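You operate a simulated robot arm through the tools that you are given. There is no shell and no other tool. Be economical: measure what you need, move in short steps, check, and stop when the job is done.

Carry out the task below with a simulated robot arm. There is one attempt and no reset: what you move stays moved.

Task
Tighten the four holding valve bolts, 1 to 4, to the card's torque.
Fine: vent the cylinder at the yellow bleed screw first and shut it last; put the driver back.
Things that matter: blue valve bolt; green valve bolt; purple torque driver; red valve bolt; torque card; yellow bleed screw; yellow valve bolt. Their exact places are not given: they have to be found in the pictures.

It is judged by the outcome, as a careful person would: the job done as asked, and still so three seconds after it is handed in. It fails if anything else is knocked over, pushed out of place, dropped, spilled or broken.

Robot
A 6-joint arm with a two-finger gripper, on a carriage that runs on a rail from [0.244, 0] to [-2.096, 0.002] (x, y) and turns from -178 to 154 degrees about z. Base frame: it is fixed where the carriage stands at the start and does not move with it; the origin is on the floor, on the carriage's upright axis, x ahead of it, y to its left, z up. Units: m, degrees, N and s.
Its first joint turns from -166.0 to 166.0 degrees. Places, roughly: blue valve bolt [1, -0.1, 1]; green valve bolt [0.9, -0.1, 1]; red valve bolt [0.9, -0.1, 1]; torque card [1.1, -0.2, 1.2]; yellow bleed screw [0.9, -0.2, 0.9]; yellow valve bolt [1, -0.1, 1]. Payload 5 kg.
Tool frame: the origin (TCP) lies between the finger pads and is the grasp point; the fingertips stand 0.03 m ahead of it; z points along the fingers, y is the line along which they close. Largest opening 0.176 m; the body of the gripper starts 0.153 m behind the TCP.
Orientation is told as [roll, pitch, yaw] about the base's x, y, z axes, in that order, counted from this pose: with the fingers straight down and closing along the base's y, the tool's x points along the base's -x, its y along +y and its z along -z.

Tools
- The arm moves only by the tool apply_moves. Its argument "rows" is a list of rows, each an object (a shift or turn left out is 0, a gripper value left out holds the last) with "dr": the turn, a rotation vector about the base's x, y, z in units of 60 degrees (1.0 is 60 degrees), a list of three; "dp": the shift along the base's x, y, z in units of 250 mm (1.0 is 250 mm), a list of three; "jaw": the gripper command, from -1 (shut) to 1 (fully open), values between in proportion. In form: [{"dr": [rx, ry, rz], "dp": [dx, dy, dz], "jaw": jaw}, ...]. A call has 1 to 12 rows; each row is the pose to reach, as a shift and turn from the pose commanded when the call began. A call with a number of a shift or a turn outside -1 to 1 is refused whole. Rows are played at 5 a second. More than 0.05 m and 8.6 degrees between two rows, or a gripper value outside its range, and nothing of the call is played. A pose out of reach is approached as far as the arm can. The call stops where the force on the tool passes 40 N (or 10 N more than at its start, if that is more) or the arm is blocked; 0.2 s more then pass. Each finger halts on what it meets, pressing with about 40 N; the grip force reading is that of the motor and also rises with nothing between the fingers. The clock runs only during rows and for 0.2 s after the last one: add rows that repeat a pose to give the fingers time. The reply holds the time, the measured pose of the TCP, the force on the tool along the base axes, the opening and the grip force, in the units named above and with some noise, with the torque about the TCP (base axes, N m) and any sound that the robot's microphone picked up.
- Cameras (640 x 400 px; columns grow to the right, rows downward): "scene" is now at [0.0615, 0.1724, 1.6384]; the picture's right is [-0.42, -0.91, 0.00], its down [-0.43, 0.20, -0.88] and it looks along [0.80, -0.37, -0.48] (base axes); focal length 296 px, centre (320, 200). "wrist" rides on the gripper at [0.067, -0.009, -0.183] in the tool frame; the picture's right is [0.14, 0.99, 0.00], its down [-0.92, 0.13, -0.36] and it looks along [-0.36, 0.05, 0.93] (tool axes); focal length 251 px, centre (320, 200).
- snapshot(camera): a new picture of that camera. It takes no simulated time.
- move_column(by): slides the trunk up (or, below 0, down) by that many m; the arm and the scene camera ride with it, the base frame stays. It gives what a move gives, with no picture.
- drive_base(legs): drives the robot by 1 to 6 legs, each [ahead, left, turn to the left] in m, m and degrees, along the robot's own axes; the way and the turn of a leg run together, so that a leg with both is an arc; at most 1.5 m and 180 degrees a leg. The arm and the cameras ride along, it lands a little off, and it stops where it bumps. It keeps to its track: a leg is cut to what the track allows. It gives what a move gives.
- turn_head(pan, tilt): turns the head with the scene camera to pan (to the left, within 120 degrees either way) and tilt (down, from -29 to 69), counted from straight ahead of the robot. It gives what a move gives.
- measure_at(camera, pixels): there is no depth. For up to 12 entries [column, row, z] of the newest picture of that camera ("zoom" is the newest enlarged one), the place [x, y] in the base frame at which the ray of that pixel passes the height z, good to about 0.002 m. It takes no simulated time.
- inspect(camera, box): a new picture of the part [left, top, right, bottom] of that camera's present view, enlarged. It takes no simulated time.
- job_done(): hands the job in; it is judged then, once.

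Keep the steps short. Do not move on a guess: measure, check each grasp and each placing, and mend mistakes. In all there are 80 turns and 60 pictures (those below and enlarged ones count). Leave the gripper open and the arm clear of the work at the hand-in unless told otherwise, and finish with a single line.

The tools are called after ">>>" as a command line: name --argument value ..., lists and objects as JSON in quotes. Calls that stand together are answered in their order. apply_moves: Moves the arm, as the interface text tells. Its arguments: {"type":"object","properties":{"rows":{"type":"array"}},"required":["rows"]} The other tools are called the same way: move_column (by) slides the trunk up or down; drive_base (legs) drives the base; turn_head (pan, tilt) turns the head that bears the scene camera; snapshot (camera) takes a picture; measure_at (camera, pixels) gives the place at which the rays of pixels pass given heights; inspect (camera, box) takes an enlarged picture of a part of a camera's view; job_done () hands the job in.

At the start:

```text
time: 0.0
ee_pos: [0.5862, -0.4726, 1.3723]
tcp_rot: [0.0, 0.1, 0.0]
ft_force: [-0.1, -0.8, -0.9]
wrist_torque: [0.02, 0.0, -0.02]
grip_width: 0.1759
finger_force: 0.1
trunk travel left (down, up): [-0.175, 0.175]
robot x, y, heading: [-0.0004, -0.0045, 0.0]
head pan, tilt: [-24.7, 28.6]
```

scene: 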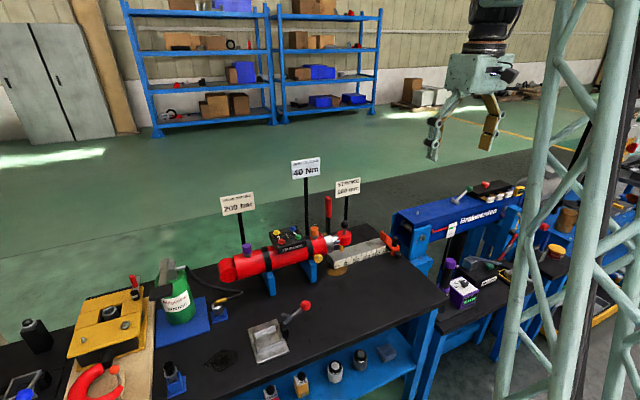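
wrist: 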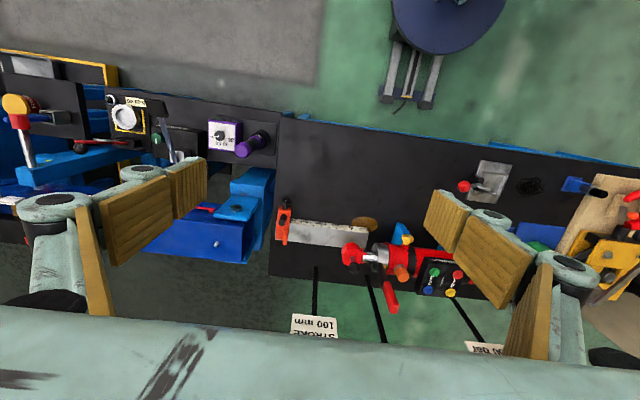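

I see the red cylinder with the valve block around (290,238) and something purple near (455,270) and (465,290). I'll enlarge both and the cards.

>>> inspect --camera "scene" --box '[210, 150, 410, 300]'

>>> inspect --camera "scene" --box '[420, 230, 520, 320]'

>>> inspect --camera "wrist" --box '[330, 190, 490, 310]'

```text
2.67 times, centred on (310, 225) of scene
```

zoom: 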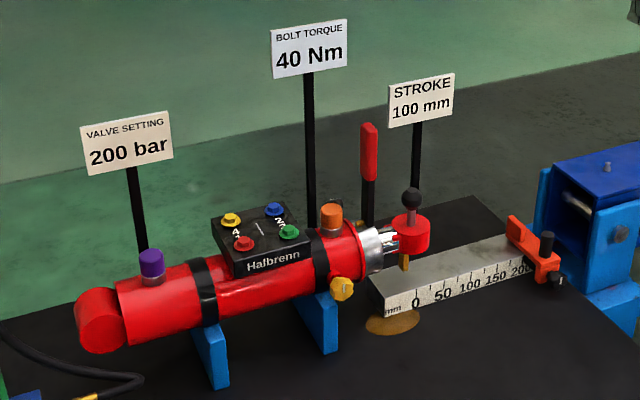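

```text
4.44 times, centred on (470, 275) of scene
```

zoom: 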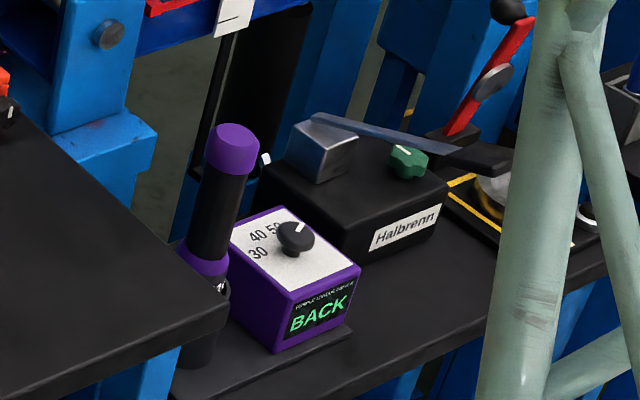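

```text
3.33 times, centred on (410, 250) of wrist
```

zoom: 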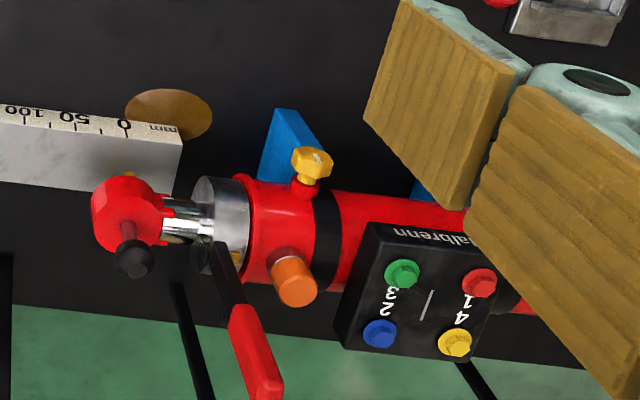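

The card reads 40 Nm; bolts: 1 red, 2 blue, 3 green, 4 yellow. The driver stands at about (0.6,-0.6) with a purple box with a knob. I'll turn the head to see it better.

>>> turn_head --pan -45 --tilt 38

>>> snapshot --camera "scene"

>>> inspect --camera "wrist" --box '[190, 90, 290, 170]'

```text
time: 0.8
ee_pos: [0.5869, -0.4719, 1.3717]
tcp_rot: [0.0, -0.1, 0.0]
ft_force: [1.1, -0.4, -0.1]
wrist_torque: [0.01, -0.02, 0.0]
grip_width: 0.1762
finger_force: 0.1
trunk travel left (down, up): [-0.175, 0.175]
robot x, y, heading: [0.0006, 0.0005, 0.1]
head pan, tilt: [-45.0, 38.0]
```

```text
54 pictures are left
```

scene: 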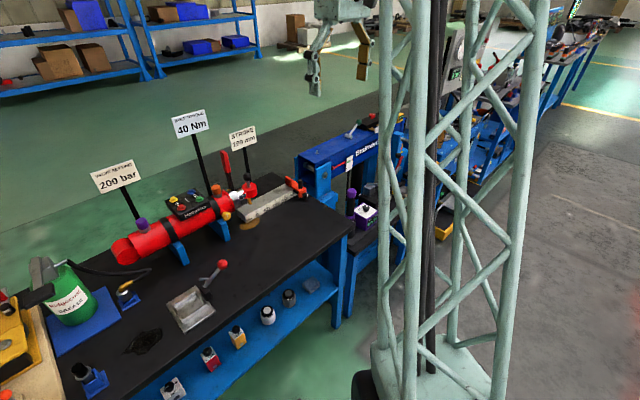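

```text
5.00 times, centred on (240, 130) of wrist
```

zoom: 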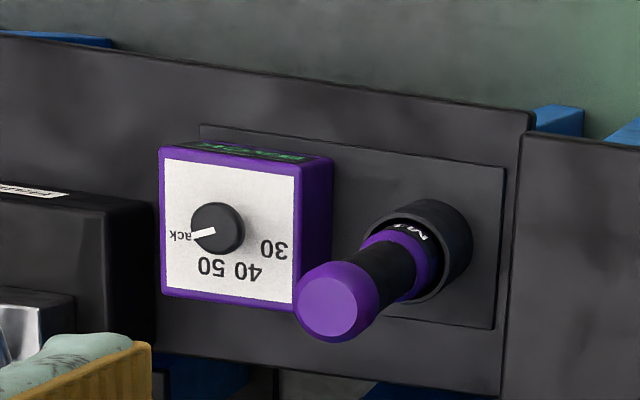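

The knob points at "Back"; it'll have to go to 40. Now a closer look at the bleed screw and the valve block.

>>> inspect --camera "scene" --box '[160, 170, 260, 240]'

>>> inspect --camera "wrist" --box '[375, 210, 435, 260]'

```text
5.71 times, centred on (210, 205) of scene
```

zoom: 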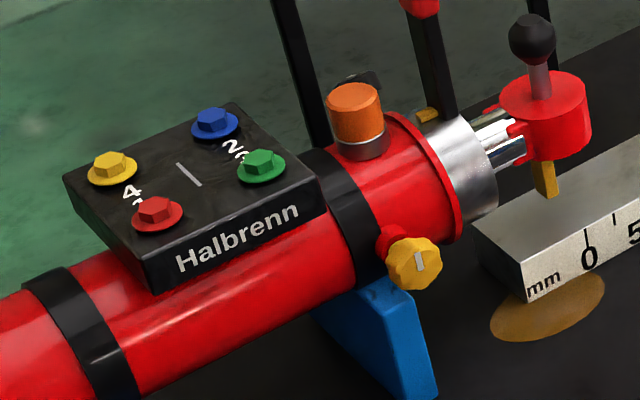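

```text
8.00 times, centred on (405, 235) of wrist
```

zoom: 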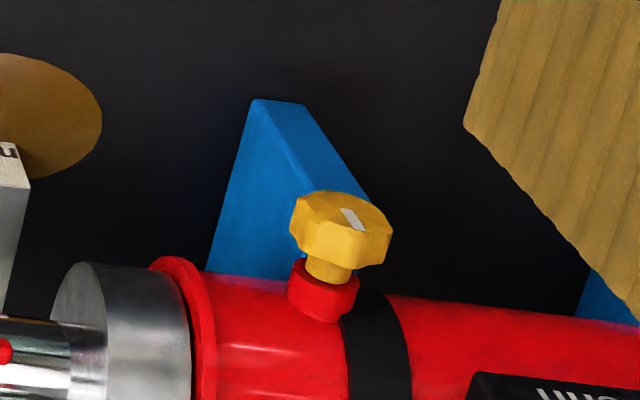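

Triangulating the bleed screw's cap and collar, plus driver and bolts, from both cameras.

>>> measure_at --camera "scene" --pixels '[[226.6, 216, 0.88], [226.6, 216, 0.92], [226.6, 216, 0.96], [222.6, 212.5, 0.88], [222.6, 212.5, 0.92], [222.6, 212.5, 0.96], [182, 205.5, 1.0], [192.3, 188.3, 1.0], [199.6, 198.5, 1.0], [174, 199.5, 1.0]]'

>>> measure_at --camera "wrist" --pixels '[[408.1, 237.75, 0.88], [408.1, 237.75, 0.92], [408.1, 237.75, 0.96], [405.25, 246.9, 0.88], [405.25, 246.9, 0.92], [405.25, 246.9, 0.96], [242.4, 150, 0.9], [242.4, 150, 1.0], [258, 140, 0.8], [258, 140, 0.9], [219.4, 135.6, 0.9], [219.4, 135.6, 0.85]]'

```text
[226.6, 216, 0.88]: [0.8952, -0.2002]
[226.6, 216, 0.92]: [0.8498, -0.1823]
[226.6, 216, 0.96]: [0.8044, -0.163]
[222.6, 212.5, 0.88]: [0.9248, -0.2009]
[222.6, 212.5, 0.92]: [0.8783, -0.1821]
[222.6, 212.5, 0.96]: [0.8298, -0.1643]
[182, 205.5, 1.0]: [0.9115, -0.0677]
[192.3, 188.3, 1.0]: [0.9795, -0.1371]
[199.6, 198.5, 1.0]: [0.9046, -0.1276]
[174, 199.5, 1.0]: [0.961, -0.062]
```

```text
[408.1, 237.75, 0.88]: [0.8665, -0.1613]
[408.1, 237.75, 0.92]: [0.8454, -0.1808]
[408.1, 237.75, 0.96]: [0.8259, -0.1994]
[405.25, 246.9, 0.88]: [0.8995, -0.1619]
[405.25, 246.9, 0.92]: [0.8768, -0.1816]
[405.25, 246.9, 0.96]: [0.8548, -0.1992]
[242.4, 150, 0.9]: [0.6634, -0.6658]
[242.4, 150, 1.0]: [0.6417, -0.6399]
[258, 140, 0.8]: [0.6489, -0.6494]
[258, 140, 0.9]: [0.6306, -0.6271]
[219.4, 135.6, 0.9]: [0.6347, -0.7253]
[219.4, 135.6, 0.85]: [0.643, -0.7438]
```

Bleed screw: cap at about (0.847,-0.181,0.921), axis horizontal toward -x. Checking bench height (brown disc) and the red-ball lever that might be in the gripper's way.

>>> measure_at --camera "scene" --pixels '[[249.8, 224.8, 0.75], [249.8, 224.8, 0.85], [222, 263, 0.8], [222, 263, 0.9], [242, 188, 1.0], [242, 188, 0.95], [135, 222, 1.0], [338, 221, 0.8]]'

>>> measure_at --camera "wrist" --pixels '[[365, 223.9, 0.75], [365, 223.9, 0.85], [463, 187, 0.8], [463, 187, 0.9], [491, 183, 0.8], [349, 250, 1.0], [349, 250, 0.95], [433, 272, 1.0], [458, 274.5, 1.0], [434.5, 290, 1.0], [451, 292.5, 1.0]]'

```text
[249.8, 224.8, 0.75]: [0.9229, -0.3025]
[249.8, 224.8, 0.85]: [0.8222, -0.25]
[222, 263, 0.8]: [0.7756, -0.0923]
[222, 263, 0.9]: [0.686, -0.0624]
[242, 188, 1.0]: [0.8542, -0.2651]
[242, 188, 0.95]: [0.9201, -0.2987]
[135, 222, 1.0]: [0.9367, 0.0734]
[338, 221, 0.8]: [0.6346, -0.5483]
```

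```text
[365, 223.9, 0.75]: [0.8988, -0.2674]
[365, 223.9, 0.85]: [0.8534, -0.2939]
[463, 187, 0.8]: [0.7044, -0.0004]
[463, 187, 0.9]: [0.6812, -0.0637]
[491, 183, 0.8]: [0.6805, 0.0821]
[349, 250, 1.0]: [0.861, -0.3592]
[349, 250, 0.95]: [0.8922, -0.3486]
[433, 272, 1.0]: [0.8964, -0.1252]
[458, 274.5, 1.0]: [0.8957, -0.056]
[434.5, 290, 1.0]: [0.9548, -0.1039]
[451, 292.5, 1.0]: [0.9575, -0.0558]
```

Bench top ≈0.79; the lever ball at (0.684,-0.063,0.90) needs clearance, so I'll grip the bleed cap with the hand rolled (-45° start). First turn the hand to point along +x while moving above the approach point.

>>> apply_moves --rows '[{"dr": [-0.049, -0.118, 0.049], "dp": [0.04, 0.097, -0.033], "jaw": 0.0}, {"dr": [-0.098, -0.236, 0.098], "dp": [0.08, 0.193, -0.067]}, {"dr": [-0.147, -0.354, 0.147], "dp": [0.12, 0.29, -0.1]}, {"dr": [-0.195, -0.472, 0.195], "dp": [0.16, 0.387, -0.133]}, {"dr": [-0.244, -0.59, 0.244], "dp": [0.2, 0.483, -0.167]}, {"dr": [-0.293, -0.708, 0.293], "dp": [0.24, 0.58, -0.2]}, {"dr": [-0.293, -0.708, 0.293], "dp": [0.24, 0.58, -0.2]}]'

>>> apply_moves --rows '[{"dr": [-0.049, -0.118, 0.049], "dp": [0.04, 0.097, -0.067], "jaw": -0.2}, {"dr": [-0.098, -0.236, 0.098], "dp": [0.08, 0.193, -0.133]}, {"dr": [-0.147, -0.354, 0.147], "dp": [0.12, 0.29, -0.2]}, {"dr": [-0.195, -0.472, 0.195], "dp": [0.16, 0.387, -0.267]}, {"dr": [-0.244, -0.59, 0.244], "dp": [0.2, 0.483, -0.333]}, {"dr": [-0.293, -0.708, 0.293], "dp": [0.24, 0.58, -0.4]}, {"dr": [-0.293, -0.708, 0.293], "dp": [0.24, 0.58, -0.4]}]'

>>> snapshot --camera "wrist"

```text
time: 2.4
ee_pos: [0.6447, -0.3282, 1.3198]
tcp_rot: [-28.4, -37.4, 28.5]
ft_force: [0.2, 0.5, -0.4]
wrist_torque: [-0.01, 0.06, -0.05]
grip_width: 0.0879
finger_force: 0.0
trunk travel left (down, up): [-0.175, 0.175]
robot x, y, heading: [-0.0021, -0.0036, 0.0]
head pan, tilt: [-45.0, 38.0]
```

```text
time: 4.0
ee_pos: [0.6842, -0.2773, 1.4431]
tcp_rot: [-59.8, -51.0, 67.8]
ft_force: [0.3, 0.5, -0.3]
wrist_torque: [-0.01, -0.01, -0.01]
grip_width: 0.0704
finger_force: 0.1
out of reach, approached as far as the arm can: row 2, 3, 4, 5, 6, 7
trunk travel left (down, up): [-0.175, 0.175]
robot x, y, heading: [-0.002, 0.0013, -0.0]
head pan, tilt: [-45.0, 38.0]
```

```text
50 pictures are left
```

wrist: 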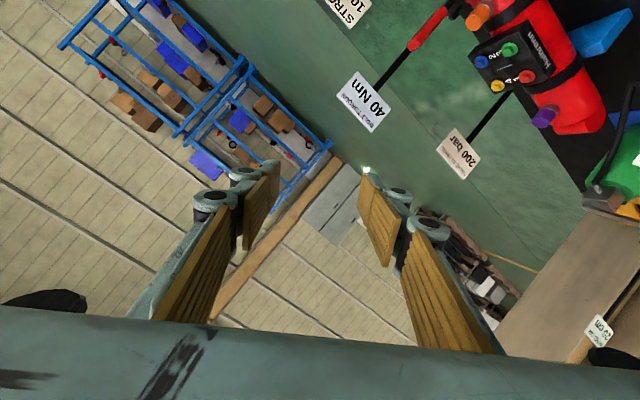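

The arm couldn't hold that pose so near to its base. I'll back the carriage 0.25 m to give room, then read the pose.

>>> drive_base --legs '[[-0.25, 0, 0]]'

>>> apply_moves --rows '[{"dp": [0, 0, 0]}, {"dp": [0, 0, 0]}]'

```text
time: 5.9
ee_pos: [0.4328, -0.2773, 1.4432]
tcp_rot: [-59.8, -51.1, 67.7]
ft_force: [-0.2, -0.5, -0.5]
wrist_torque: [-0.01, 0.04, -0.01]
grip_width: 0.0705
finger_force: 0.0
trunk travel left (down, up): [-0.175, 0.175]
robot x, y, heading: [-0.252, -0.0022, 0.1]
head pan, tilt: [-45.0, 38.0]
```

```text
time: 6.5
ee_pos: [0.4337, -0.2772, 1.4432]
tcp_rot: [-59.8, -51.1, 67.7]
ft_force: [0.2, 0.2, 0.4]
wrist_torque: [-0.03, -0.02, -0.03]
grip_width: 0.0705
finger_force: 0.1
trunk travel left (down, up): [-0.175, 0.175]
robot x, y, heading: [-0.2499, -0.0011, 0.2]
head pan, tilt: [-45.0, 38.0]
```

Current tool axis is only ~18° below +x. Finish the orientation (−9.4° x, −18.4° y) and move toward the approach point.

>>> apply_moves --rows '[{"dr": [-0.052, -0.102, -0.003], "dp": [0.1, 0.05, -0.1]}, {"dr": [-0.105, -0.205, -0.006], "dp": [0.2, 0.1, -0.2]}, {"dr": [-0.157, -0.307, -0.008], "dp": [0.35, 0.15, -0.3]}, {"dr": [-0.157, -0.307, -0.008], "dp": [0.5, 0.2, -0.4]}, {"dr": [-0.157, -0.307, -0.008], "dp": [0.65, 0.25, -0.5]}, {"dr": [-0.157, -0.307, -0.008], "dp": [0.8, 0.3, -0.6]}, {"dr": [-0.157, -0.307, -0.008], "dp": [0.95, 0.35, -0.7]}, {"dr": [-0.157, -0.307, -0.008], "dp": [1.0, 0.384, -0.8]}, {"dr": [-0.157, -0.307, -0.008], "dp": [1.0, 0.384, -0.9]}, {"dr": [-0.157, -0.307, -0.008], "dp": [1.0, 0.384, -0.9]}]'

>>> snapshot --camera "wrist"

```text
time: 8.7
ee_pos: [0.7451, -0.2218, 1.392]
tcp_rot: [-62.3, -55.5, 76.9]
ft_force: [1.4, -3.6, -3.2]
wrist_torque: [0.29, -0.49, 0.67]
grip_width: 0.0704
finger_force: 0.1
out of reach, approached as far as the arm can: row 1, 2, 3, 4, 5, 6, 7, 8, 9, 10
trunk travel left (down, up): [-0.175, 0.175]
robot x, y, heading: [-0.2498, 0.0006, -0.3]
head pan, tilt: [-45.0, 38.0]
```

```text
49 pictures are left
```

wrist: 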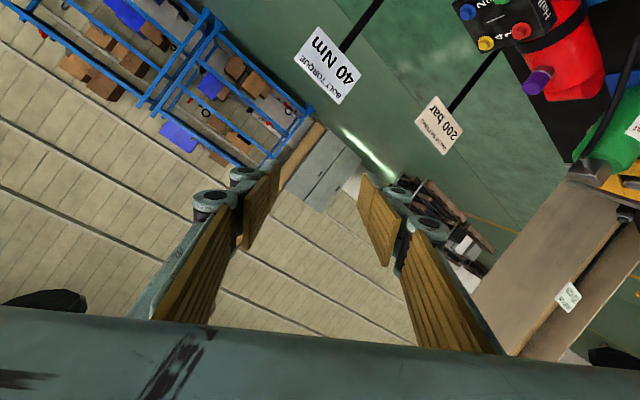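

Still out of reach; I want to see the arm's configuration with the scene camera before trying other approaches.

>>> turn_head --pan -20 --tilt 10

>>> snapshot --camera "scene"

```text
time: 9.7
ee_pos: [0.7434, -0.2155, 1.3951]
tcp_rot: [-62.5, -55.4, 77.4]
ft_force: [0.0, 0.2, -0.1]
wrist_torque: [0.0, -0.01, 0.02]
grip_width: 0.0703
finger_force: 0.0
trunk travel left (down, up): [-0.175, 0.175]
robot x, y, heading: [-0.2515, 0.0021, 0.0]
head pan, tilt: [-20.0, 10.0]
```

```text
48 pictures are left
```

scene: 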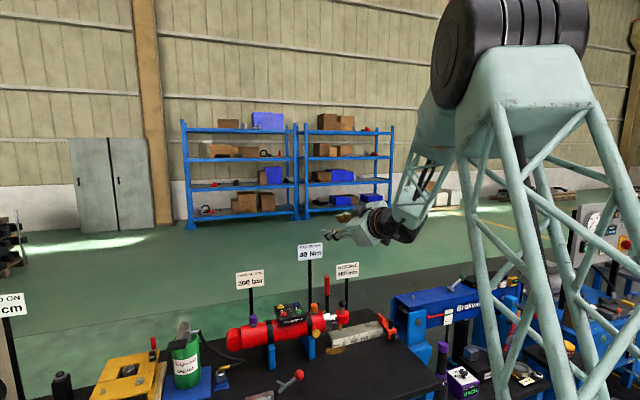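

The forearm is steep and the wrist bends up to its limit; lowering the trunk will level the forearm. Lower 0.17 m.

>>> move_column --by -0.17

>>> apply_moves --rows '[{"dr": [0, -0.08, 0], "dp": [0, 0, 0]}, {"dr": [0, -0.16, 0], "dp": [-0.05, 0, -0.05]}, {"dr": [0, -0.26, 0], "dp": [-0.1, 0, -0.1]}, {"dr": [0, -0.26, 0], "dp": [-0.1, 0, -0.1]}]'

```text
time: 11.6
ee_pos: [0.7419, -0.216, 1.2272]
tcp_rot: [-62.7, -55.4, 77.5]
ft_force: [-1.2, -0.2, -0.4]
wrist_torque: [-0.01, 0.06, -0.01]
grip_width: 0.0705
finger_force: 0.2
trunk travel left (down, up): [-0.005, 0.345]
robot x, y, heading: [-0.2496, 0.0004, -0.0]
head pan, tilt: [-20.0, 10.0]
```

```text
time: 12.6
ee_pos: [0.7494, -0.2587, 1.2711]
tcp_rot: [-79.3, -59.0, 94.3]
ft_force: [-1.0, -0.3, -0.7]
wrist_torque: [0.0, -0.06, 0.14]
grip_width: 0.0702
finger_force: 0.1
out of reach, approached as far as the arm can: row 1, 2, 3, 4
trunk travel left (down, up): [-0.005, 0.345]
robot x, y, heading: [-0.2499, 0.0005, -0.2]
head pan, tilt: [-20.0, 10.0]
```

Testing whether the roll is what's limiting: return to zero roll (closing horizontal), pointing +x.

>>> apply_moves --rows '[{"dr": [0.103, -0.006, -0.049]}, {"dr": [0.207, -0.012, -0.097]}, {"dr": [0.31, -0.018, -0.146]}, {"dr": [0.414, -0.024, -0.194]}, {"dr": [0.517, -0.03, -0.243]}, {"dr": [0.517, -0.03, -0.243]}, {"dr": [0.517, -0.03, -0.243]}]'

>>> snapshot --camera "scene"

```text
time: 14.2
ee_pos: [0.7517, -0.2599, 1.2701]
tcp_rot: [165.3, -89.9, -165.3]
ft_force: [0.4, 0.6, -0.1]
wrist_torque: [0.0, 0.02, -0.01]
grip_width: 0.0705
finger_force: 0.0
trunk travel left (down, up): [-0.005, 0.345]
robot x, y, heading: [-0.2522, 0.0009, -0.1]
head pan, tilt: [-20.0, 10.0]
```

```text
47 pictures are left
```

scene: 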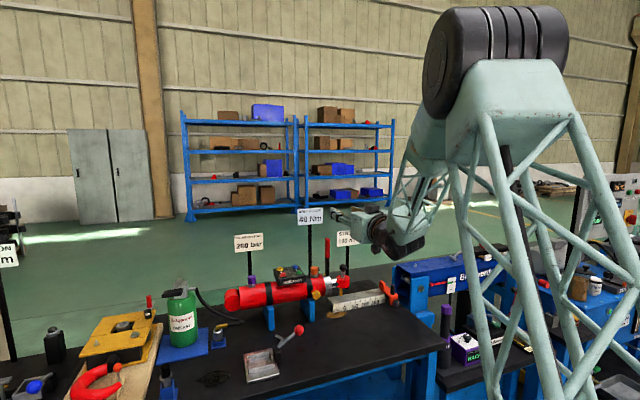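

Zero roll works. Now test the roll about the tool axis (−45°) from here and move toward the approach.

>>> apply_moves --rows '[{"dr": [-0.125, 0, 0], "dp": [-0.03, 0.06, 0]}, {"dr": [-0.25, 0, 0], "dp": [-0.06, 0.12, 0]}, {"dr": [-0.375, 0, 0], "dp": [-0.09, 0.18, 0]}, {"dr": [-0.5, 0, 0], "dp": [-0.12, 0.24, 0]}, {"dr": [-0.625, 0, 0], "dp": [-0.15, 0.312, 0]}, {"dr": [-0.75, 0, 0], "dp": [-0.15, 0.312, 0]}, {"dr": [-0.75, 0, 0], "dp": [-0.15, 0.312, 0]}]'

```text
time: 15.8
ee_pos: [0.7156, -0.1707, 1.3246]
tcp_rot: [-73.5, -58.7, 86.5]
ft_force: [0.3, -0.8, -0.9]
wrist_torque: [0.07, -0.13, 0.24]
grip_width: 0.0702
finger_force: 0.0
out of reach, approached as far as the arm can: row 2, 3, 4, 5, 6, 7
trunk travel left (down, up): [-0.005, 0.345]
robot x, y, heading: [-0.2456, 0.0003, -0.0]
head pan, tilt: [-20.0, 10.0]
```

Negative roll hits a wrist limit. I'll go back to zero roll and then try positive roll (camera ending on top), which also leaves room for loosening.

>>> apply_moves --rows '[{"dr": [0.103, -0.018, -0.042]}, {"dr": [0.206, -0.036, -0.085]}, {"dr": [0.31, -0.055, -0.127]}, {"dr": [0.413, -0.073, -0.17]}, {"dr": [0.516, -0.091, -0.212]}, {"dr": [0.516, -0.091, -0.212]}]'

>>> apply_moves --rows '[{"dr": [0.14, 0, 0]}, {"dr": [0.28, 0, 0]}, {"dr": [0.42, 0, 0]}, {"dr": [0.56, 0, 0]}, {"dr": [0.7, 0, 0]}, {"dr": [0.84, 0, 0]}, {"dr": [0.98, 0, 0]}, {"dr": [0.98, 0, 0]}]'

>>> apply_moves --rows '[{"dr": [0.14, 0, 0]}, {"dr": [0.28, 0, 0]}, {"dr": [0.42, 0, 0]}, {"dr": [0.56, 0, 0]}, {"dr": [0.7, 0, 0]}, {"dr": [0.84, 0, 0]}, {"dr": [0.98, 0, 0]}, {"dr": [0.98, 0, 0]}]'

```text
time: 17.2
ee_pos: [0.7136, -0.1681, 1.3257]
tcp_rot: [144.6, -89.8, -144.7]
ft_force: [-0.5, 0.2, -0.2]
wrist_torque: [0.01, -0.01, -0.06]
grip_width: 0.0706
finger_force: 0.1
trunk travel left (down, up): [-0.005, 0.345]
robot x, y, heading: [-0.2522, 0.004, 0.1]
head pan, tilt: [-20.0, 10.0]
```

```text
time: 19.0
ee_pos: [0.7136, -0.1701, 1.3252]
tcp_rot: [90.0, -31.1, -90.1]
ft_force: [-0.2, -0.4, 0.5]
wrist_torque: [-0.01, -0.01, 0.01]
grip_width: 0.0705
finger_force: 0.1
trunk travel left (down, up): [-0.005, 0.345]
robot x, y, heading: [-0.249, 0.0003, 0.1]
head pan, tilt: [-20.0, 10.0]
```

```text
time: 20.8
ee_pos: [0.7137, -0.1693, 1.3257]
tcp_rot: [89.9, 27.7, -90.1]
ft_force: [-0.5, -0.4, 0.7]
wrist_torque: [-0.04, -0.02, -0.01]
grip_width: 0.0706
finger_force: 0.0
trunk travel left (down, up): [-0.005, 0.345]
robot x, y, heading: [-0.2506, 0.0027, 0.1]
head pan, tilt: [-20.0, 10.0]
```

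Positive roll works (now +118°). Continue to +225°.

>>> apply_moves --rows '[{"dr": [0.14, 0, 0]}, {"dr": [0.28, 0, 0]}, {"dr": [0.42, 0, 0]}, {"dr": [0.56, 0, 0]}, {"dr": [0.7, 0, 0]}, {"dr": [0.84, 0, 0]}, {"dr": [0.9, 0, 0]}, {"dr": [0.9, 0, 0]}]'

>>> apply_moves --rows '[{"dr": [0.14, 0, 0]}, {"dr": [0.28, 0, 0]}, {"dr": [0.42, 0, 0]}, {"dr": [0.56, 0, 0]}, {"dr": [0.7, 0, 0]}, {"dr": [0.84, 0, 0]}, {"dr": [0.89, 0, 0]}, {"dr": [0.89, 0, 0]}]'

```text
time: 22.6
ee_pos: [0.7134, -0.1699, 1.3258]
tcp_rot: [89.3, 81.7, -90.7]
ft_force: [-0.3, 0.4, -0.8]
wrist_torque: [-0.01, 0.01, -0.01]
grip_width: 0.0706
finger_force: 0.1
trunk travel left (down, up): [-0.005, 0.345]
robot x, y, heading: [-0.2541, 0.0009, 0.1]
head pan, tilt: [-20.0, 10.0]
```

```text
time: 24.4
ee_pos: [0.7116, -0.1697, 1.3257]
tcp_rot: [-90.0, 44.9, 90.0]
ft_force: [0.0, 0.4, -1.1]
wrist_torque: [-0.01, -0.02, 0.0]
grip_width: 0.0703
finger_force: 0.0
trunk travel left (down, up): [-0.005, 0.345]
robot x, y, heading: [-0.2516, -0.0004, 0.1]
head pan, tilt: [-20.0, 10.0]
```

Descend in front of the cap, z to 1.00 first.

>>> apply_moves --rows '[{"dp": [0, -0.01, -0.18]}, {"dp": [0, -0.02, -0.36]}, {"dp": [0, -0.03, -0.54]}, {"dp": [0, -0.04, -0.72]}, {"dp": [0, -0.045, -0.9]}, {"dp": [0, -0.045, -1.0]}, {"dp": [0, -0.045, -1.0]}]'

>>> snapshot --camera "wrist"

>>> turn_head --pan -30 --tilt 20

>>> snapshot --camera "scene"

```text
time: 26.0
ee_pos: [0.7138, -0.1815, 1.0745]
tcp_rot: [-89.9, 45.0, 90.1]
ft_force: [0.5, -0.4, -0.9]
wrist_torque: [0.0, -0.12, 0.04]
grip_width: 0.0705
finger_force: 0.0
trunk travel left (down, up): [-0.005, 0.345]
robot x, y, heading: [-0.2523, 0.0006, -0.2]
head pan, tilt: [-20.0, 10.0]
```

```text
46 pictures are left
```

wrist: 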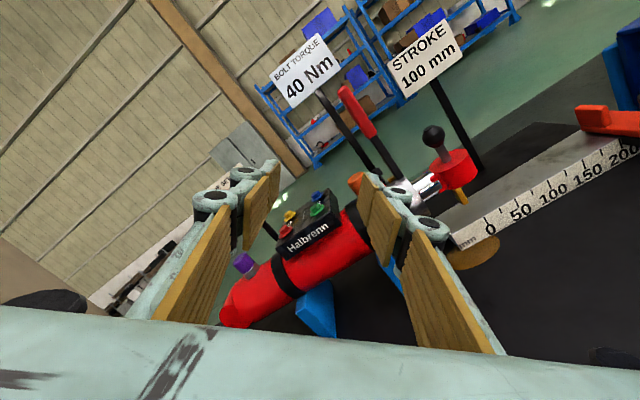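

```text
time: 26.7
ee_pos: [0.7138, -0.1817, 1.0737]
tcp_rot: [-89.8, 44.9, 90.1]
ft_force: [0.5, -0.4, 0.5]
wrist_torque: [0.01, 0.03, 0.01]
grip_width: 0.0701
finger_force: 0.0
trunk travel left (down, up): [-0.005, 0.345]
robot x, y, heading: [-0.2513, -0.0013, -0.1]
head pan, tilt: [-30.0, 20.0]
```

```text
45 pictures are left
```

scene: 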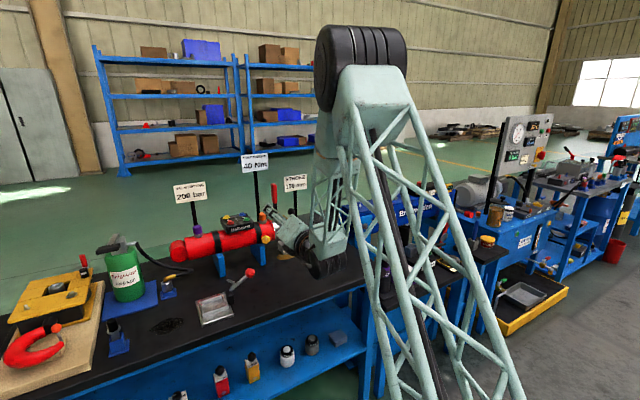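

Clearance looks fine. Descend to z=0.922 still 0.13 m short of the cap, and look.

>>> apply_moves --rows '[{"dp": [0, 0, -0.15]}, {"dp": [0, 0, -0.3]}, {"dp": [0, 0, -0.45]}, {"dp": [0, 0, -0.608]}, {"dp": [0, 0, -0.608]}]'

>>> snapshot --camera "wrist"

>>> inspect --camera "scene" --box '[200, 200, 360, 300]'

```text
time: 27.9
ee_pos: [0.7141, -0.1807, 0.9214]
tcp_rot: [-89.9, 45.1, 90.2]
ft_force: [-0.6, -0.7, 0.2]
wrist_torque: [0.02, -0.08, 0.0]
grip_width: 0.0704
finger_force: 0.1
trunk travel left (down, up): [-0.005, 0.345]
robot x, y, heading: [-0.2518, 0.0013, 0.0]
head pan, tilt: [-30.0, 20.0]
```

```text
44 pictures are left
```

wrist: 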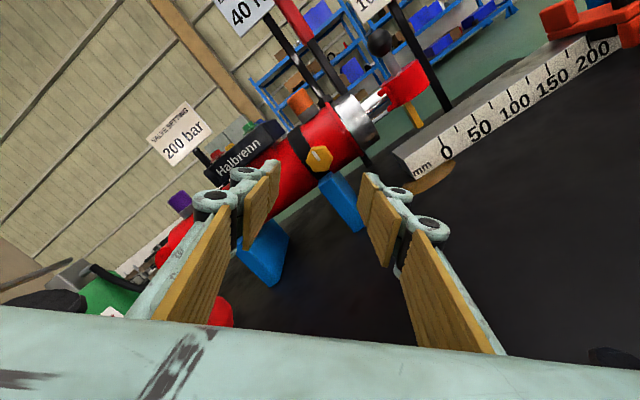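

```text
4.00 times, centred on (280, 250) of scene
```

zoom: 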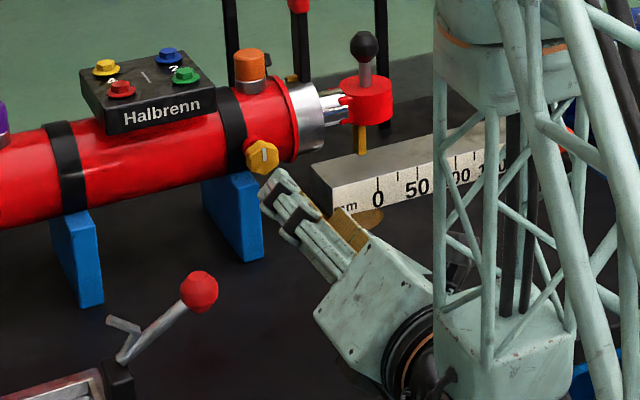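

The tool axis projects right on the cap (319,158). Advance 0.122 m so the fingertips straddle it, without touching the cylinder.

>>> apply_moves --rows '[{"dp": [0.12, 0, 0]}, {"dp": [0.24, 0, 0]}, {"dp": [0.36, 0, 0]}, {"dp": [0.44, 0, 0]}, {"dp": [0.488, 0, 0]}, {"dp": [0.488, 0, 0]}]'

>>> snapshot --camera "wrist"

>>> inspect --camera "scene" --box '[200, 200, 360, 300]'

```text
time: 29.3
ee_pos: [0.8331, -0.1853, 0.9232]
tcp_rot: [-89.8, 44.9, 90.9]
ft_force: [0.3, 0.5, -0.6]
wrist_torque: [0.01, 0.0, 0.04]
grip_width: 0.0701
finger_force: 0.0
out of reach, approached as far as the arm can: row 5, 6
trunk travel left (down, up): [-0.005, 0.345]
robot x, y, heading: [-0.2508, -0.0013, -0.2]
head pan, tilt: [-30.0, 20.0]
```

```text
42 pictures are left
```

wrist: 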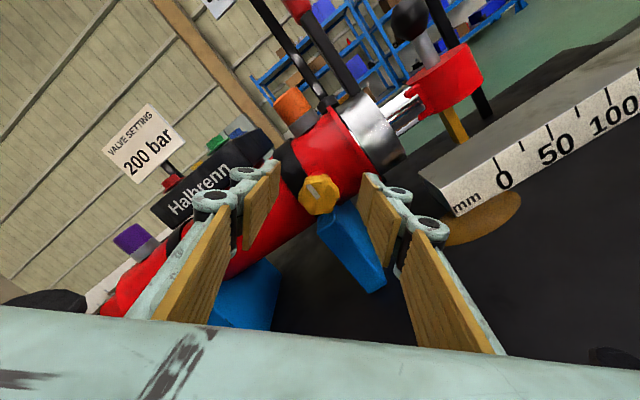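

```text
4.00 times, centred on (280, 250) of scene
```

zoom: 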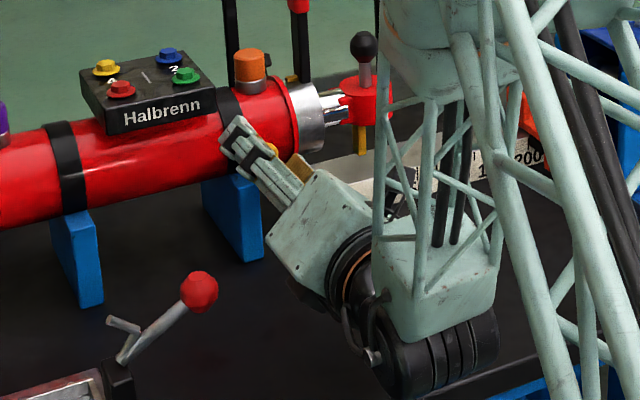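

Just at the reach limit. Back the arm 0.12 m, drive the base 0.10 m ahead, re-check.

>>> apply_moves --rows '[{"dp": [-0.12, 0, 0]}, {"dp": [-0.24, 0, 0]}, {"dp": [-0.36, 0, 0]}, {"dp": [-0.48, 0, 0]}, {"dp": [-0.48, 0, 0]}]'

>>> drive_base --legs '[[0.1, 0, 0]]'

>>> apply_moves --rows '[{"dp": [0, 0, 0]}, {"dp": [0, 0, 0]}]'

>>> inspect --camera "wrist" --box '[220, 110, 420, 235]'

```text
time: 30.5
ee_pos: [0.7136, -0.1849, 0.9249]
tcp_rot: [-89.9, 45.0, 90.1]
ft_force: [0.7, 0.1, 0.3]
wrist_torque: [-0.02, 0.02, 0.03]
grip_width: 0.0703
finger_force: 0.0
trunk travel left (down, up): [-0.005, 0.345]
robot x, y, heading: [-0.2502, 0.0021, -0.0]
head pan, tilt: [-30.0, 20.0]
```

```text
time: 31.7
ee_pos: [0.8133, -0.1842, 0.925]
tcp_rot: [-89.8, 45.0, 90.1]
ft_force: [-0.7, -0.7, 0.5]
wrist_torque: [0.02, 0.04, 0.0]
grip_width: 0.0703
finger_force: 0.1
trunk travel left (down, up): [-0.005, 0.345]
robot x, y, heading: [-0.1514, 0.0013, -0.0]
head pan, tilt: [-30.0, 20.0]
```

```text
time: 32.3
ee_pos: [0.8141, -0.1859, 0.9241]
tcp_rot: [-89.9, 45.0, 90.2]
ft_force: [-0.1, 0.0, -1.2]
wrist_torque: [0.0, 0.0, 0.02]
grip_width: 0.0705
finger_force: 0.0
trunk travel left (down, up): [-0.005, 0.345]
robot x, y, heading: [-0.1496, 0.0, 0.0]
head pan, tilt: [-30.0, 20.0]
```

```text
3.20 times, centred on (320, 172) of wrist
```

zoom: 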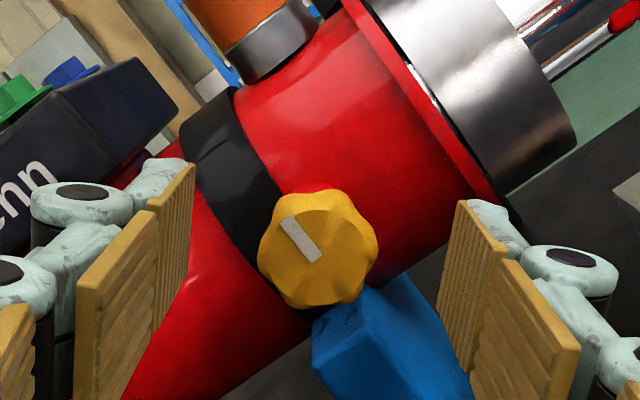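

Cap centre sits about 5 mm toward +y/−z of the tool axis. Correct and advance to x=0.840.

>>> apply_moves --rows '[{"dp": [0, 0.014, -0.013]}, {"dp": [0.05, 0.014, -0.013]}, {"dp": [0.104, 0.014, -0.013]}, {"dp": [0.104, 0.014, -0.013]}]'

>>> inspect --camera "wrist" --box '[220, 130, 420, 255]'

```text
time: 33.3
ee_pos: [0.8393, -0.1818, 0.9217]
tcp_rot: [-89.9, 45.0, 90.2]
ft_force: [-0.2, 0.0, 0.3]
wrist_torque: [0.01, 0.02, -0.02]
grip_width: 0.0706
finger_force: 0.0
trunk travel left (down, up): [-0.005, 0.345]
robot x, y, heading: [-0.149, 0.0002, -0.1]
head pan, tilt: [-30.0, 20.0]
```

```text
3.20 times, centred on (320, 192) of wrist
```

zoom: 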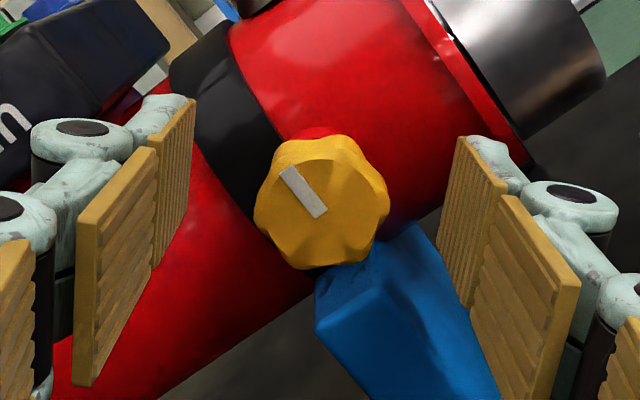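

Centred. Close the jaws on the cap.

>>> apply_moves --rows '[{"jaw": -0.6}, {"jaw": -1}, {"jaw": -1}, {"jaw": -1}, {"jaw": -1}]'

>>> inspect --camera "wrist" --box '[220, 130, 420, 255]'

```text
time: 34.5
ee_pos: [0.8398, -0.1814, 0.9219]
tcp_rot: [-90.0, 45.0, 90.1]
ft_force: [1.4, -3.6, -4.8]
wrist_torque: [-0.03, 0.03, -0.1]
grip_width: 0.0296
finger_force: 45.0
trunk travel left (down, up): [-0.005, 0.345]
robot x, y, heading: [-0.1529, -0.0002, 0.4]
head pan, tilt: [-30.0, 20.0]
```

```text
3.20 times, centred on (320, 192) of wrist
```

zoom: 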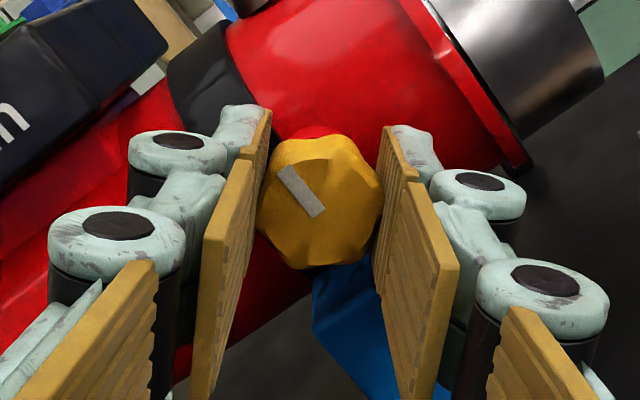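

Gripped (29.6 mm). Loosen: counter-clockwise seen from the front, i.e. rotation about −x, 58°, watching torque.

>>> apply_moves --rows '[{"dr": [-0.14, 0, 0]}, {"dr": [-0.28, 0, 0]}, {"dr": [-0.42, 0, 0]}, {"dr": [-0.56, 0, 0]}, {"dr": [-0.7, 0, 0]}, {"dr": [-0.84, 0, 0]}, {"dr": [-0.97, 0, 0]}, {"dr": [-0.97, 0, 0]}]'

>>> inspect --camera "wrist" --box '[220, 130, 420, 255]'

```text
time: 36.3
ee_pos: [0.8401, -0.1805, 0.9214]
tcp_rot: [90.3, 76.6, -89.8]
ft_force: [-3.9, 5.2, 10.5]
wrist_torque: [0.03, -0.27, 0.06]
grip_width: 0.0296
finger_force: 45.4
trunk travel left (down, up): [-0.005, 0.345]
robot x, y, heading: [-0.1529, -0.0008, -0.0]
head pan, tilt: [-30.0, 20.0]
```

```text
3.20 times, centred on (320, 192) of wrist
```

zoom: 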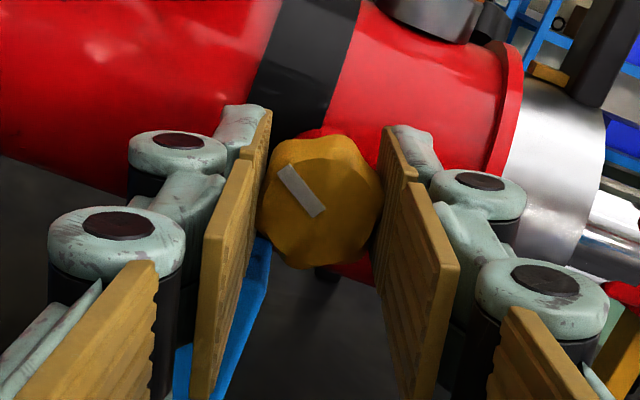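

The cap turned 58° with the hand; no sound yet. Continue another 55°.

>>> apply_moves --rows '[{"dr": [-0.14, 0, 0]}, {"dr": [-0.28, 0, 0]}, {"dr": [-0.42, 0, 0]}, {"dr": [-0.56, 0, 0]}, {"dr": [-0.7, 0, 0]}, {"dr": [-0.84, 0, 0]}, {"dr": [-0.92, 0, 0]}, {"dr": [-0.92, 0, 0]}]'

>>> inspect --camera "scene" --box '[180, 180, 340, 280]'

```text
time: 38.1
ee_pos: [0.8394, -0.1787, 0.9204]
tcp_rot: [89.9, 21.5, -90.0]
ft_force: [-16.8, 24.3, 5.4]
wrist_torque: [0.58, 1.39, 1.08]
grip_width: 0.0295
finger_force: 45.7
trunk travel left (down, up): [-0.005, 0.345]
robot x, y, heading: [-0.1516, -0.0002, 0.1]
head pan, tilt: [-30.0, 20.0]
```

```text
4.00 times, centred on (260, 230) of scene
```

zoom: 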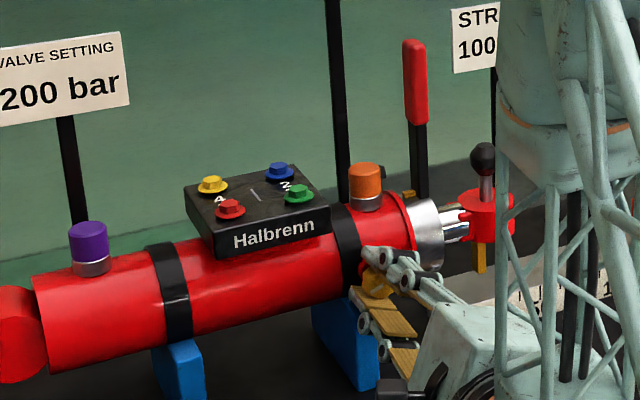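

Force rose to ~30 N near the end, likely the stop of the screw. Release and look at the mark.

>>> apply_moves --rows '[{"jaw": -0.6}, {"jaw": -0.2}, {"jaw": -0.2}, {"dp": [-0.08, 0, 0]}, {"dp": [-0.2, 0, 0]}, {"dp": [-0.36, 0, 0]}, {"dp": [-0.52, 0, 0]}, {"dp": [-0.52, 0, 0]}]'

>>> snapshot --camera "wrist"

>>> inspect --camera "scene" --box '[200, 200, 320, 275]'

```text
time: 38.5
ee_pos: [0.8402, -0.1816, 0.9273]
tcp_rot: [90.6, 21.6, -90.0]
ft_force: [-5.8, -1.7, 23.4]
wrist_torque: [0.3, 1.22, 0.62]
grip_width: 0.0655
finger_force: 0.0
trunk travel left (down, up): [-0.005, 0.345]
robot x, y, heading: [-0.1502, 0.0019, 0.1]
head pan, tilt: [-30.0, 20.0]
stopped in row 2: the force on the tool passed its limit at 43 N (the readings are from after the stop); the commanded pose is now the measured one
```

```text
35 pictures are left
```

wrist: 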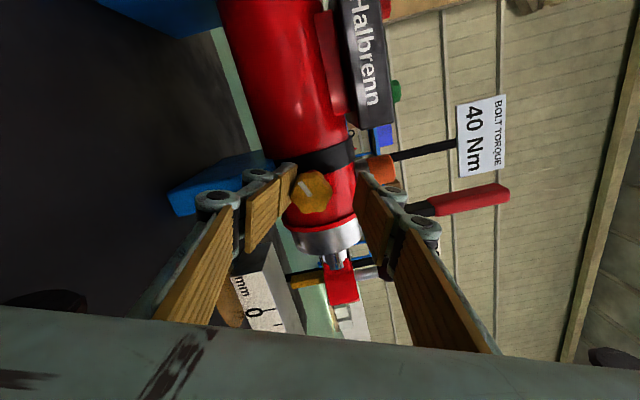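

```text
5.33 times, centred on (260, 238) of scene
```

zoom: 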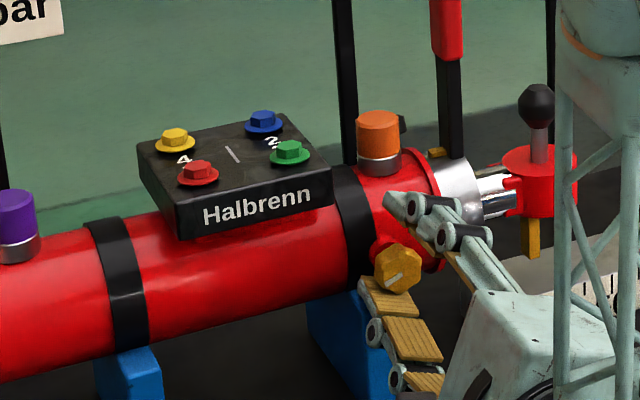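

Opening pressed the lower finger onto the blue support; the mark shows the cap turned ~113°. Narrow the jaws slightly, then retract.

>>> apply_moves --rows '[{"jaw": -0.5}, {"jaw": -0.5, "dp": [0, 0, -0.012]}, {"dp": [-0.08, 0, -0.012]}, {"dp": [-0.2, 0, -0.012]}, {"dp": [-0.3, 0, -0.02]}, {"dp": [-0.3, 0, -0.02]}]'

>>> inspect --camera "scene" --box '[200, 200, 320, 275]'

```text
time: 40.0
ee_pos: [0.7653, -0.1819, 0.9179]
tcp_rot: [90.1, 21.6, -90.0]
ft_force: [0.7, 0.4, 0.2]
wrist_torque: [0.0, -0.01, 0.01]
grip_width: 0.0442
finger_force: 0.0
trunk travel left (down, up): [-0.005, 0.345]
robot x, y, heading: [-0.1479, -0.0004, -0.2]
head pan, tilt: [-30.0, 20.0]
```

```text
5.33 times, centred on (260, 238) of scene
```

zoom: 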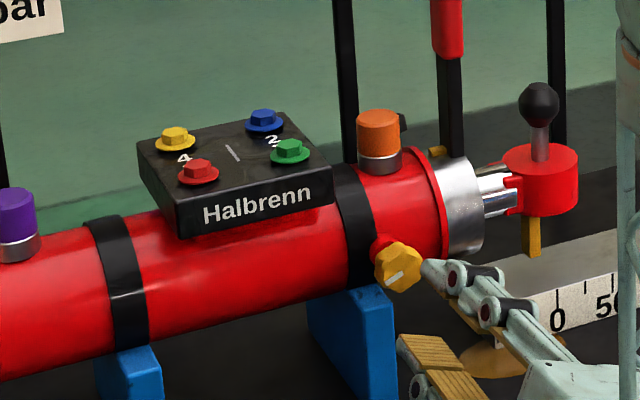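

Nothing displaced. No hiss has been heard, so I'll turn it further: roll the hand back to +240° and re-grip.

>>> apply_moves --rows '[{"dr": [0.14, 0, 0]}, {"dr": [0.28, 0, 0]}, {"dr": [0.42, 0, 0]}, {"dr": [0.56, 0, 0]}, {"dr": [0.7, 0, 0]}, {"dr": [0.84, 0, 0]}, {"dr": [0.98, 0, 0]}, {"dr": [0.98, 0, 0]}]'

>>> apply_moves --rows '[{"dr": [0.14, 0, 0], "jaw": -0.3}, {"dr": [0.28, 0, 0]}, {"dr": [0.42, 0, 0]}, {"dr": [0.56, 0, 0]}, {"dr": [0.7, 0, 0]}, {"dr": [0.84, 0, 0]}, {"dr": [0.98, 0, 0]}, {"dr": [0.98, 0, 0], "dp": [0, 0, 0.012]}]'

>>> inspect --camera "wrist" --box '[220, 110, 420, 235]'

```text
time: 41.8
ee_pos: [0.7657, -0.1815, 0.9178]
tcp_rot: [90.1, 80.5, -89.9]
ft_force: [0.8, -0.3, 0.2]
wrist_torque: [-0.02, 0.02, 0.0]
grip_width: 0.0442
finger_force: 0.0
trunk travel left (down, up): [-0.005, 0.345]
robot x, y, heading: [-0.1528, -0.0018, 0.1]
head pan, tilt: [-30.0, 20.0]
```

```text
time: 43.5
ee_pos: [0.765, -0.1806, 0.9207]
tcp_rot: [-89.9, 40.7, 90.1]
ft_force: [0.2, -0.1, -0.7]
wrist_torque: [0.02, 0.0, -0.01]
grip_width: 0.0618
finger_force: 0.1
trunk travel left (down, up): [-0.005, 0.345]
robot x, y, heading: [-0.1532, 0.0025, 0.2]
head pan, tilt: [-30.0, 20.0]
```

```text
3.20 times, centred on (320, 172) of wrist
```

zoom: 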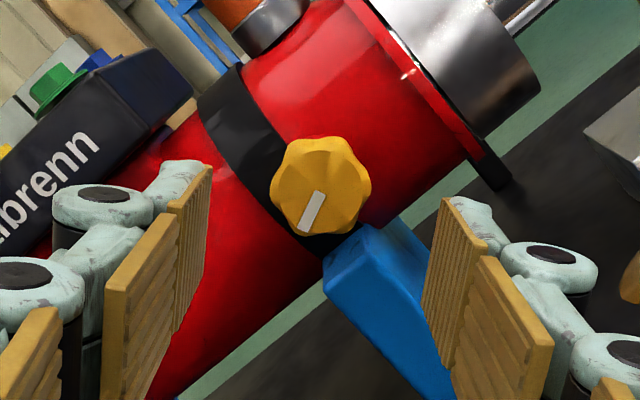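

Aligned. Advance 0.075 m, close, and turn another 70°.

>>> apply_moves --rows '[{"dp": [0.1, 0, 0]}, {"dp": [0.2, 0, 0]}, {"dp": [0.3, 0, 0]}, {"dp": [0.3, 0, 0], "jaw": -0.6}, {"dp": [0.3, 0, 0], "jaw": -1}, {"dp": [0.3, 0, 0]}, {"dp": [0.3, 0, 0]}]'

>>> apply_moves --rows '[{"dr": [-0.14, 0, 0]}, {"dr": [-0.28, 0, 0]}, {"dr": [-0.42, 0, 0]}, {"dr": [-0.56, 0, 0]}, {"dr": [-0.7, 0, 0]}, {"dr": [-0.84, 0, 0]}, {"dr": [-0.98, 0, 0]}, {"dr": [-0.98, 0, 0]}]'

>>> inspect --camera "wrist" --box '[220, 130, 420, 255]'

```text
time: 45.1
ee_pos: [0.8402, -0.1819, 0.9206]
tcp_rot: [-90.0, 40.9, 89.9]
ft_force: [4.8, 4.6, 9.6]
wrist_torque: [0.01, -0.07, 0.11]
grip_width: 0.0296
finger_force: 45.0
trunk travel left (down, up): [-0.005, 0.345]
robot x, y, heading: [-0.151, 0.0004, 0.1]
head pan, tilt: [-30.0, 20.0]
```

```text
time: 47.0
ee_pos: [0.8395, -0.1818, 0.9198]
tcp_rot: [90.0, 80.3, -90.0]
ft_force: [4.2, 5.4, 0.3]
wrist_torque: [0.3, 0.08, 0.09]
grip_width: 0.0301
finger_force: 45.1
trunk travel left (down, up): [-0.005, 0.345]
robot x, y, heading: [-0.1532, -0.0009, -0.1]
head pan, tilt: [-30.0, 20.0]
```

```text
3.20 times, centred on (320, 192) of wrist
```

zoom: 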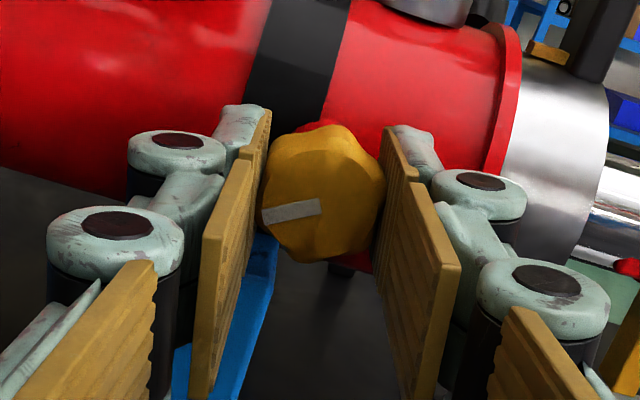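

The cap stopped while the jaws slipped round it: it's against its open stop (~125°), so the cylinder is vented. Release and retract, then raise.

>>> apply_moves --rows '[{"jaw": -0.5}, {"jaw": -0.4}, {"dp": [-0.1, 0, 0]}, {"dp": [-0.25, 0, 0]}, {"dp": [-0.4, 0, 0]}, {"dp": [-0.5, 0, 0.15]}, {"dp": [-0.5, 0, 0.33]}, {"dp": [-0.5, 0, 0.5]}, {"dp": [-0.5, 0, 0.68]}, {"dp": [-0.5, 0, 0.85]}, {"dp": [-0.5, 0, 1.0]}]'

>>> inspect --camera "scene" --box '[180, 180, 340, 280]'

```text
time: 49.4
ee_pos: [0.7116, -0.1817, 1.1695]
tcp_rot: [89.7, 80.3, -90.4]
ft_force: [1.1, -0.6, -1.5]
wrist_torque: [0.02, -0.2, 0.06]
grip_width: 0.0529
finger_force: 0.1
trunk travel left (down, up): [-0.005, 0.345]
robot x, y, heading: [-0.1534, 0.0006, -0.1]
head pan, tilt: [-30.0, 20.0]
```

```text
4.00 times, centred on (260, 230) of scene
```

zoom: 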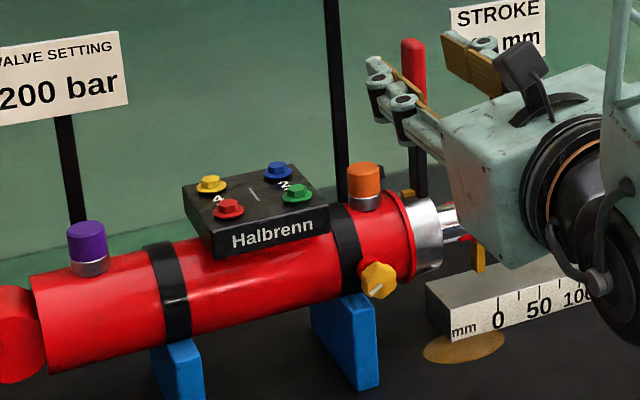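

Screw is open, all else in place. Now bring the tool back to pointing down and swing toward the driver's side.

>>> apply_moves --rows '[{"dr": [0.086, 0, 0], "dp": [-0.1, 0, 0.1]}, {"dr": [0.172, 0, 0], "dp": [-0.2, 0, 0.2]}, {"dr": [0.172, 0, 0], "dp": [-0.3, -0.05, 0.3]}, {"dr": [0.172, 0, 0], "dp": [-0.3, -0.15, 0.4]}]'

>>> apply_moves --rows '[{"dr": [0, 0.14, 0], "dp": [0, -0.1, 0]}, {"dr": [0, 0.28, 0], "dp": [0, -0.2, 0]}, {"dr": [0, 0.42, 0], "dp": [0, -0.3, 0]}, {"dr": [0, 0.56, 0], "dp": [0, -0.4, 0]}, {"dr": [0, 0.7, 0], "dp": [0, -0.5, 0]}, {"dr": [0, 0.84, 0], "dp": [0, -0.6, 0]}, {"dr": [0, 0.98, 0], "dp": [0, -0.7, 0]}, {"dr": [0, 0.98, 0], "dp": [0, -0.7, 0]}]'

>>> apply_moves --rows '[{"dr": [0, 0.14, 0], "dp": [0, -0.1, 0]}, {"dr": [0, 0.28, 0], "dp": [0, -0.2, 0]}, {"dr": [0, 0.42, 0], "dp": [0, -0.3, 0]}, {"dr": [0, 0.52, 0], "dp": [0, -0.4, 0]}, {"dr": [0, 0.52, 0], "dp": [0, -0.5, 0]}, {"dr": [0, 0.52, 0], "dp": [0, -0.5, 0]}]'

```text
time: 50.4
ee_pos: [0.6379, -0.2201, 1.2702]
tcp_rot: [-89.7, 89.3, 90.1]
ft_force: [0.1, 1.1, 0.2]
wrist_torque: [0.03, 0.02, -0.13]
grip_width: 0.0528
finger_force: 0.1
trunk travel left (down, up): [-0.005, 0.345]
robot x, y, heading: [-0.1502, 0.0014, 0.1]
head pan, tilt: [-30.0, 20.0]
```

```text
time: 52.1
ee_pos: [0.6389, -0.3935, 1.27]
tcp_rot: [-0.4, 31.1, 179.2]
ft_force: [1.5, -0.7, -0.8]
wrist_torque: [0.11, 0.03, 0.03]
grip_width: 0.0528
finger_force: 0.0
trunk travel left (down, up): [-0.005, 0.345]
robot x, y, heading: [-0.1502, -0.0002, -0.1]
head pan, tilt: [-30.0, 20.0]
```

```text
time: 53.5
ee_pos: [0.6406, -0.5199, 1.2703]
tcp_rot: [0.1, 0.0, 179.3]
ft_force: [-0.4, 0.0, 0.3]
wrist_torque: [0.12, -0.03, -0.03]
grip_width: 0.0528
finger_force: 0.1
trunk travel left (down, up): [-0.005, 0.345]
robot x, y, heading: [-0.1499, -0.0006, -0.2]
head pan, tilt: [-30.0, 20.0]
```

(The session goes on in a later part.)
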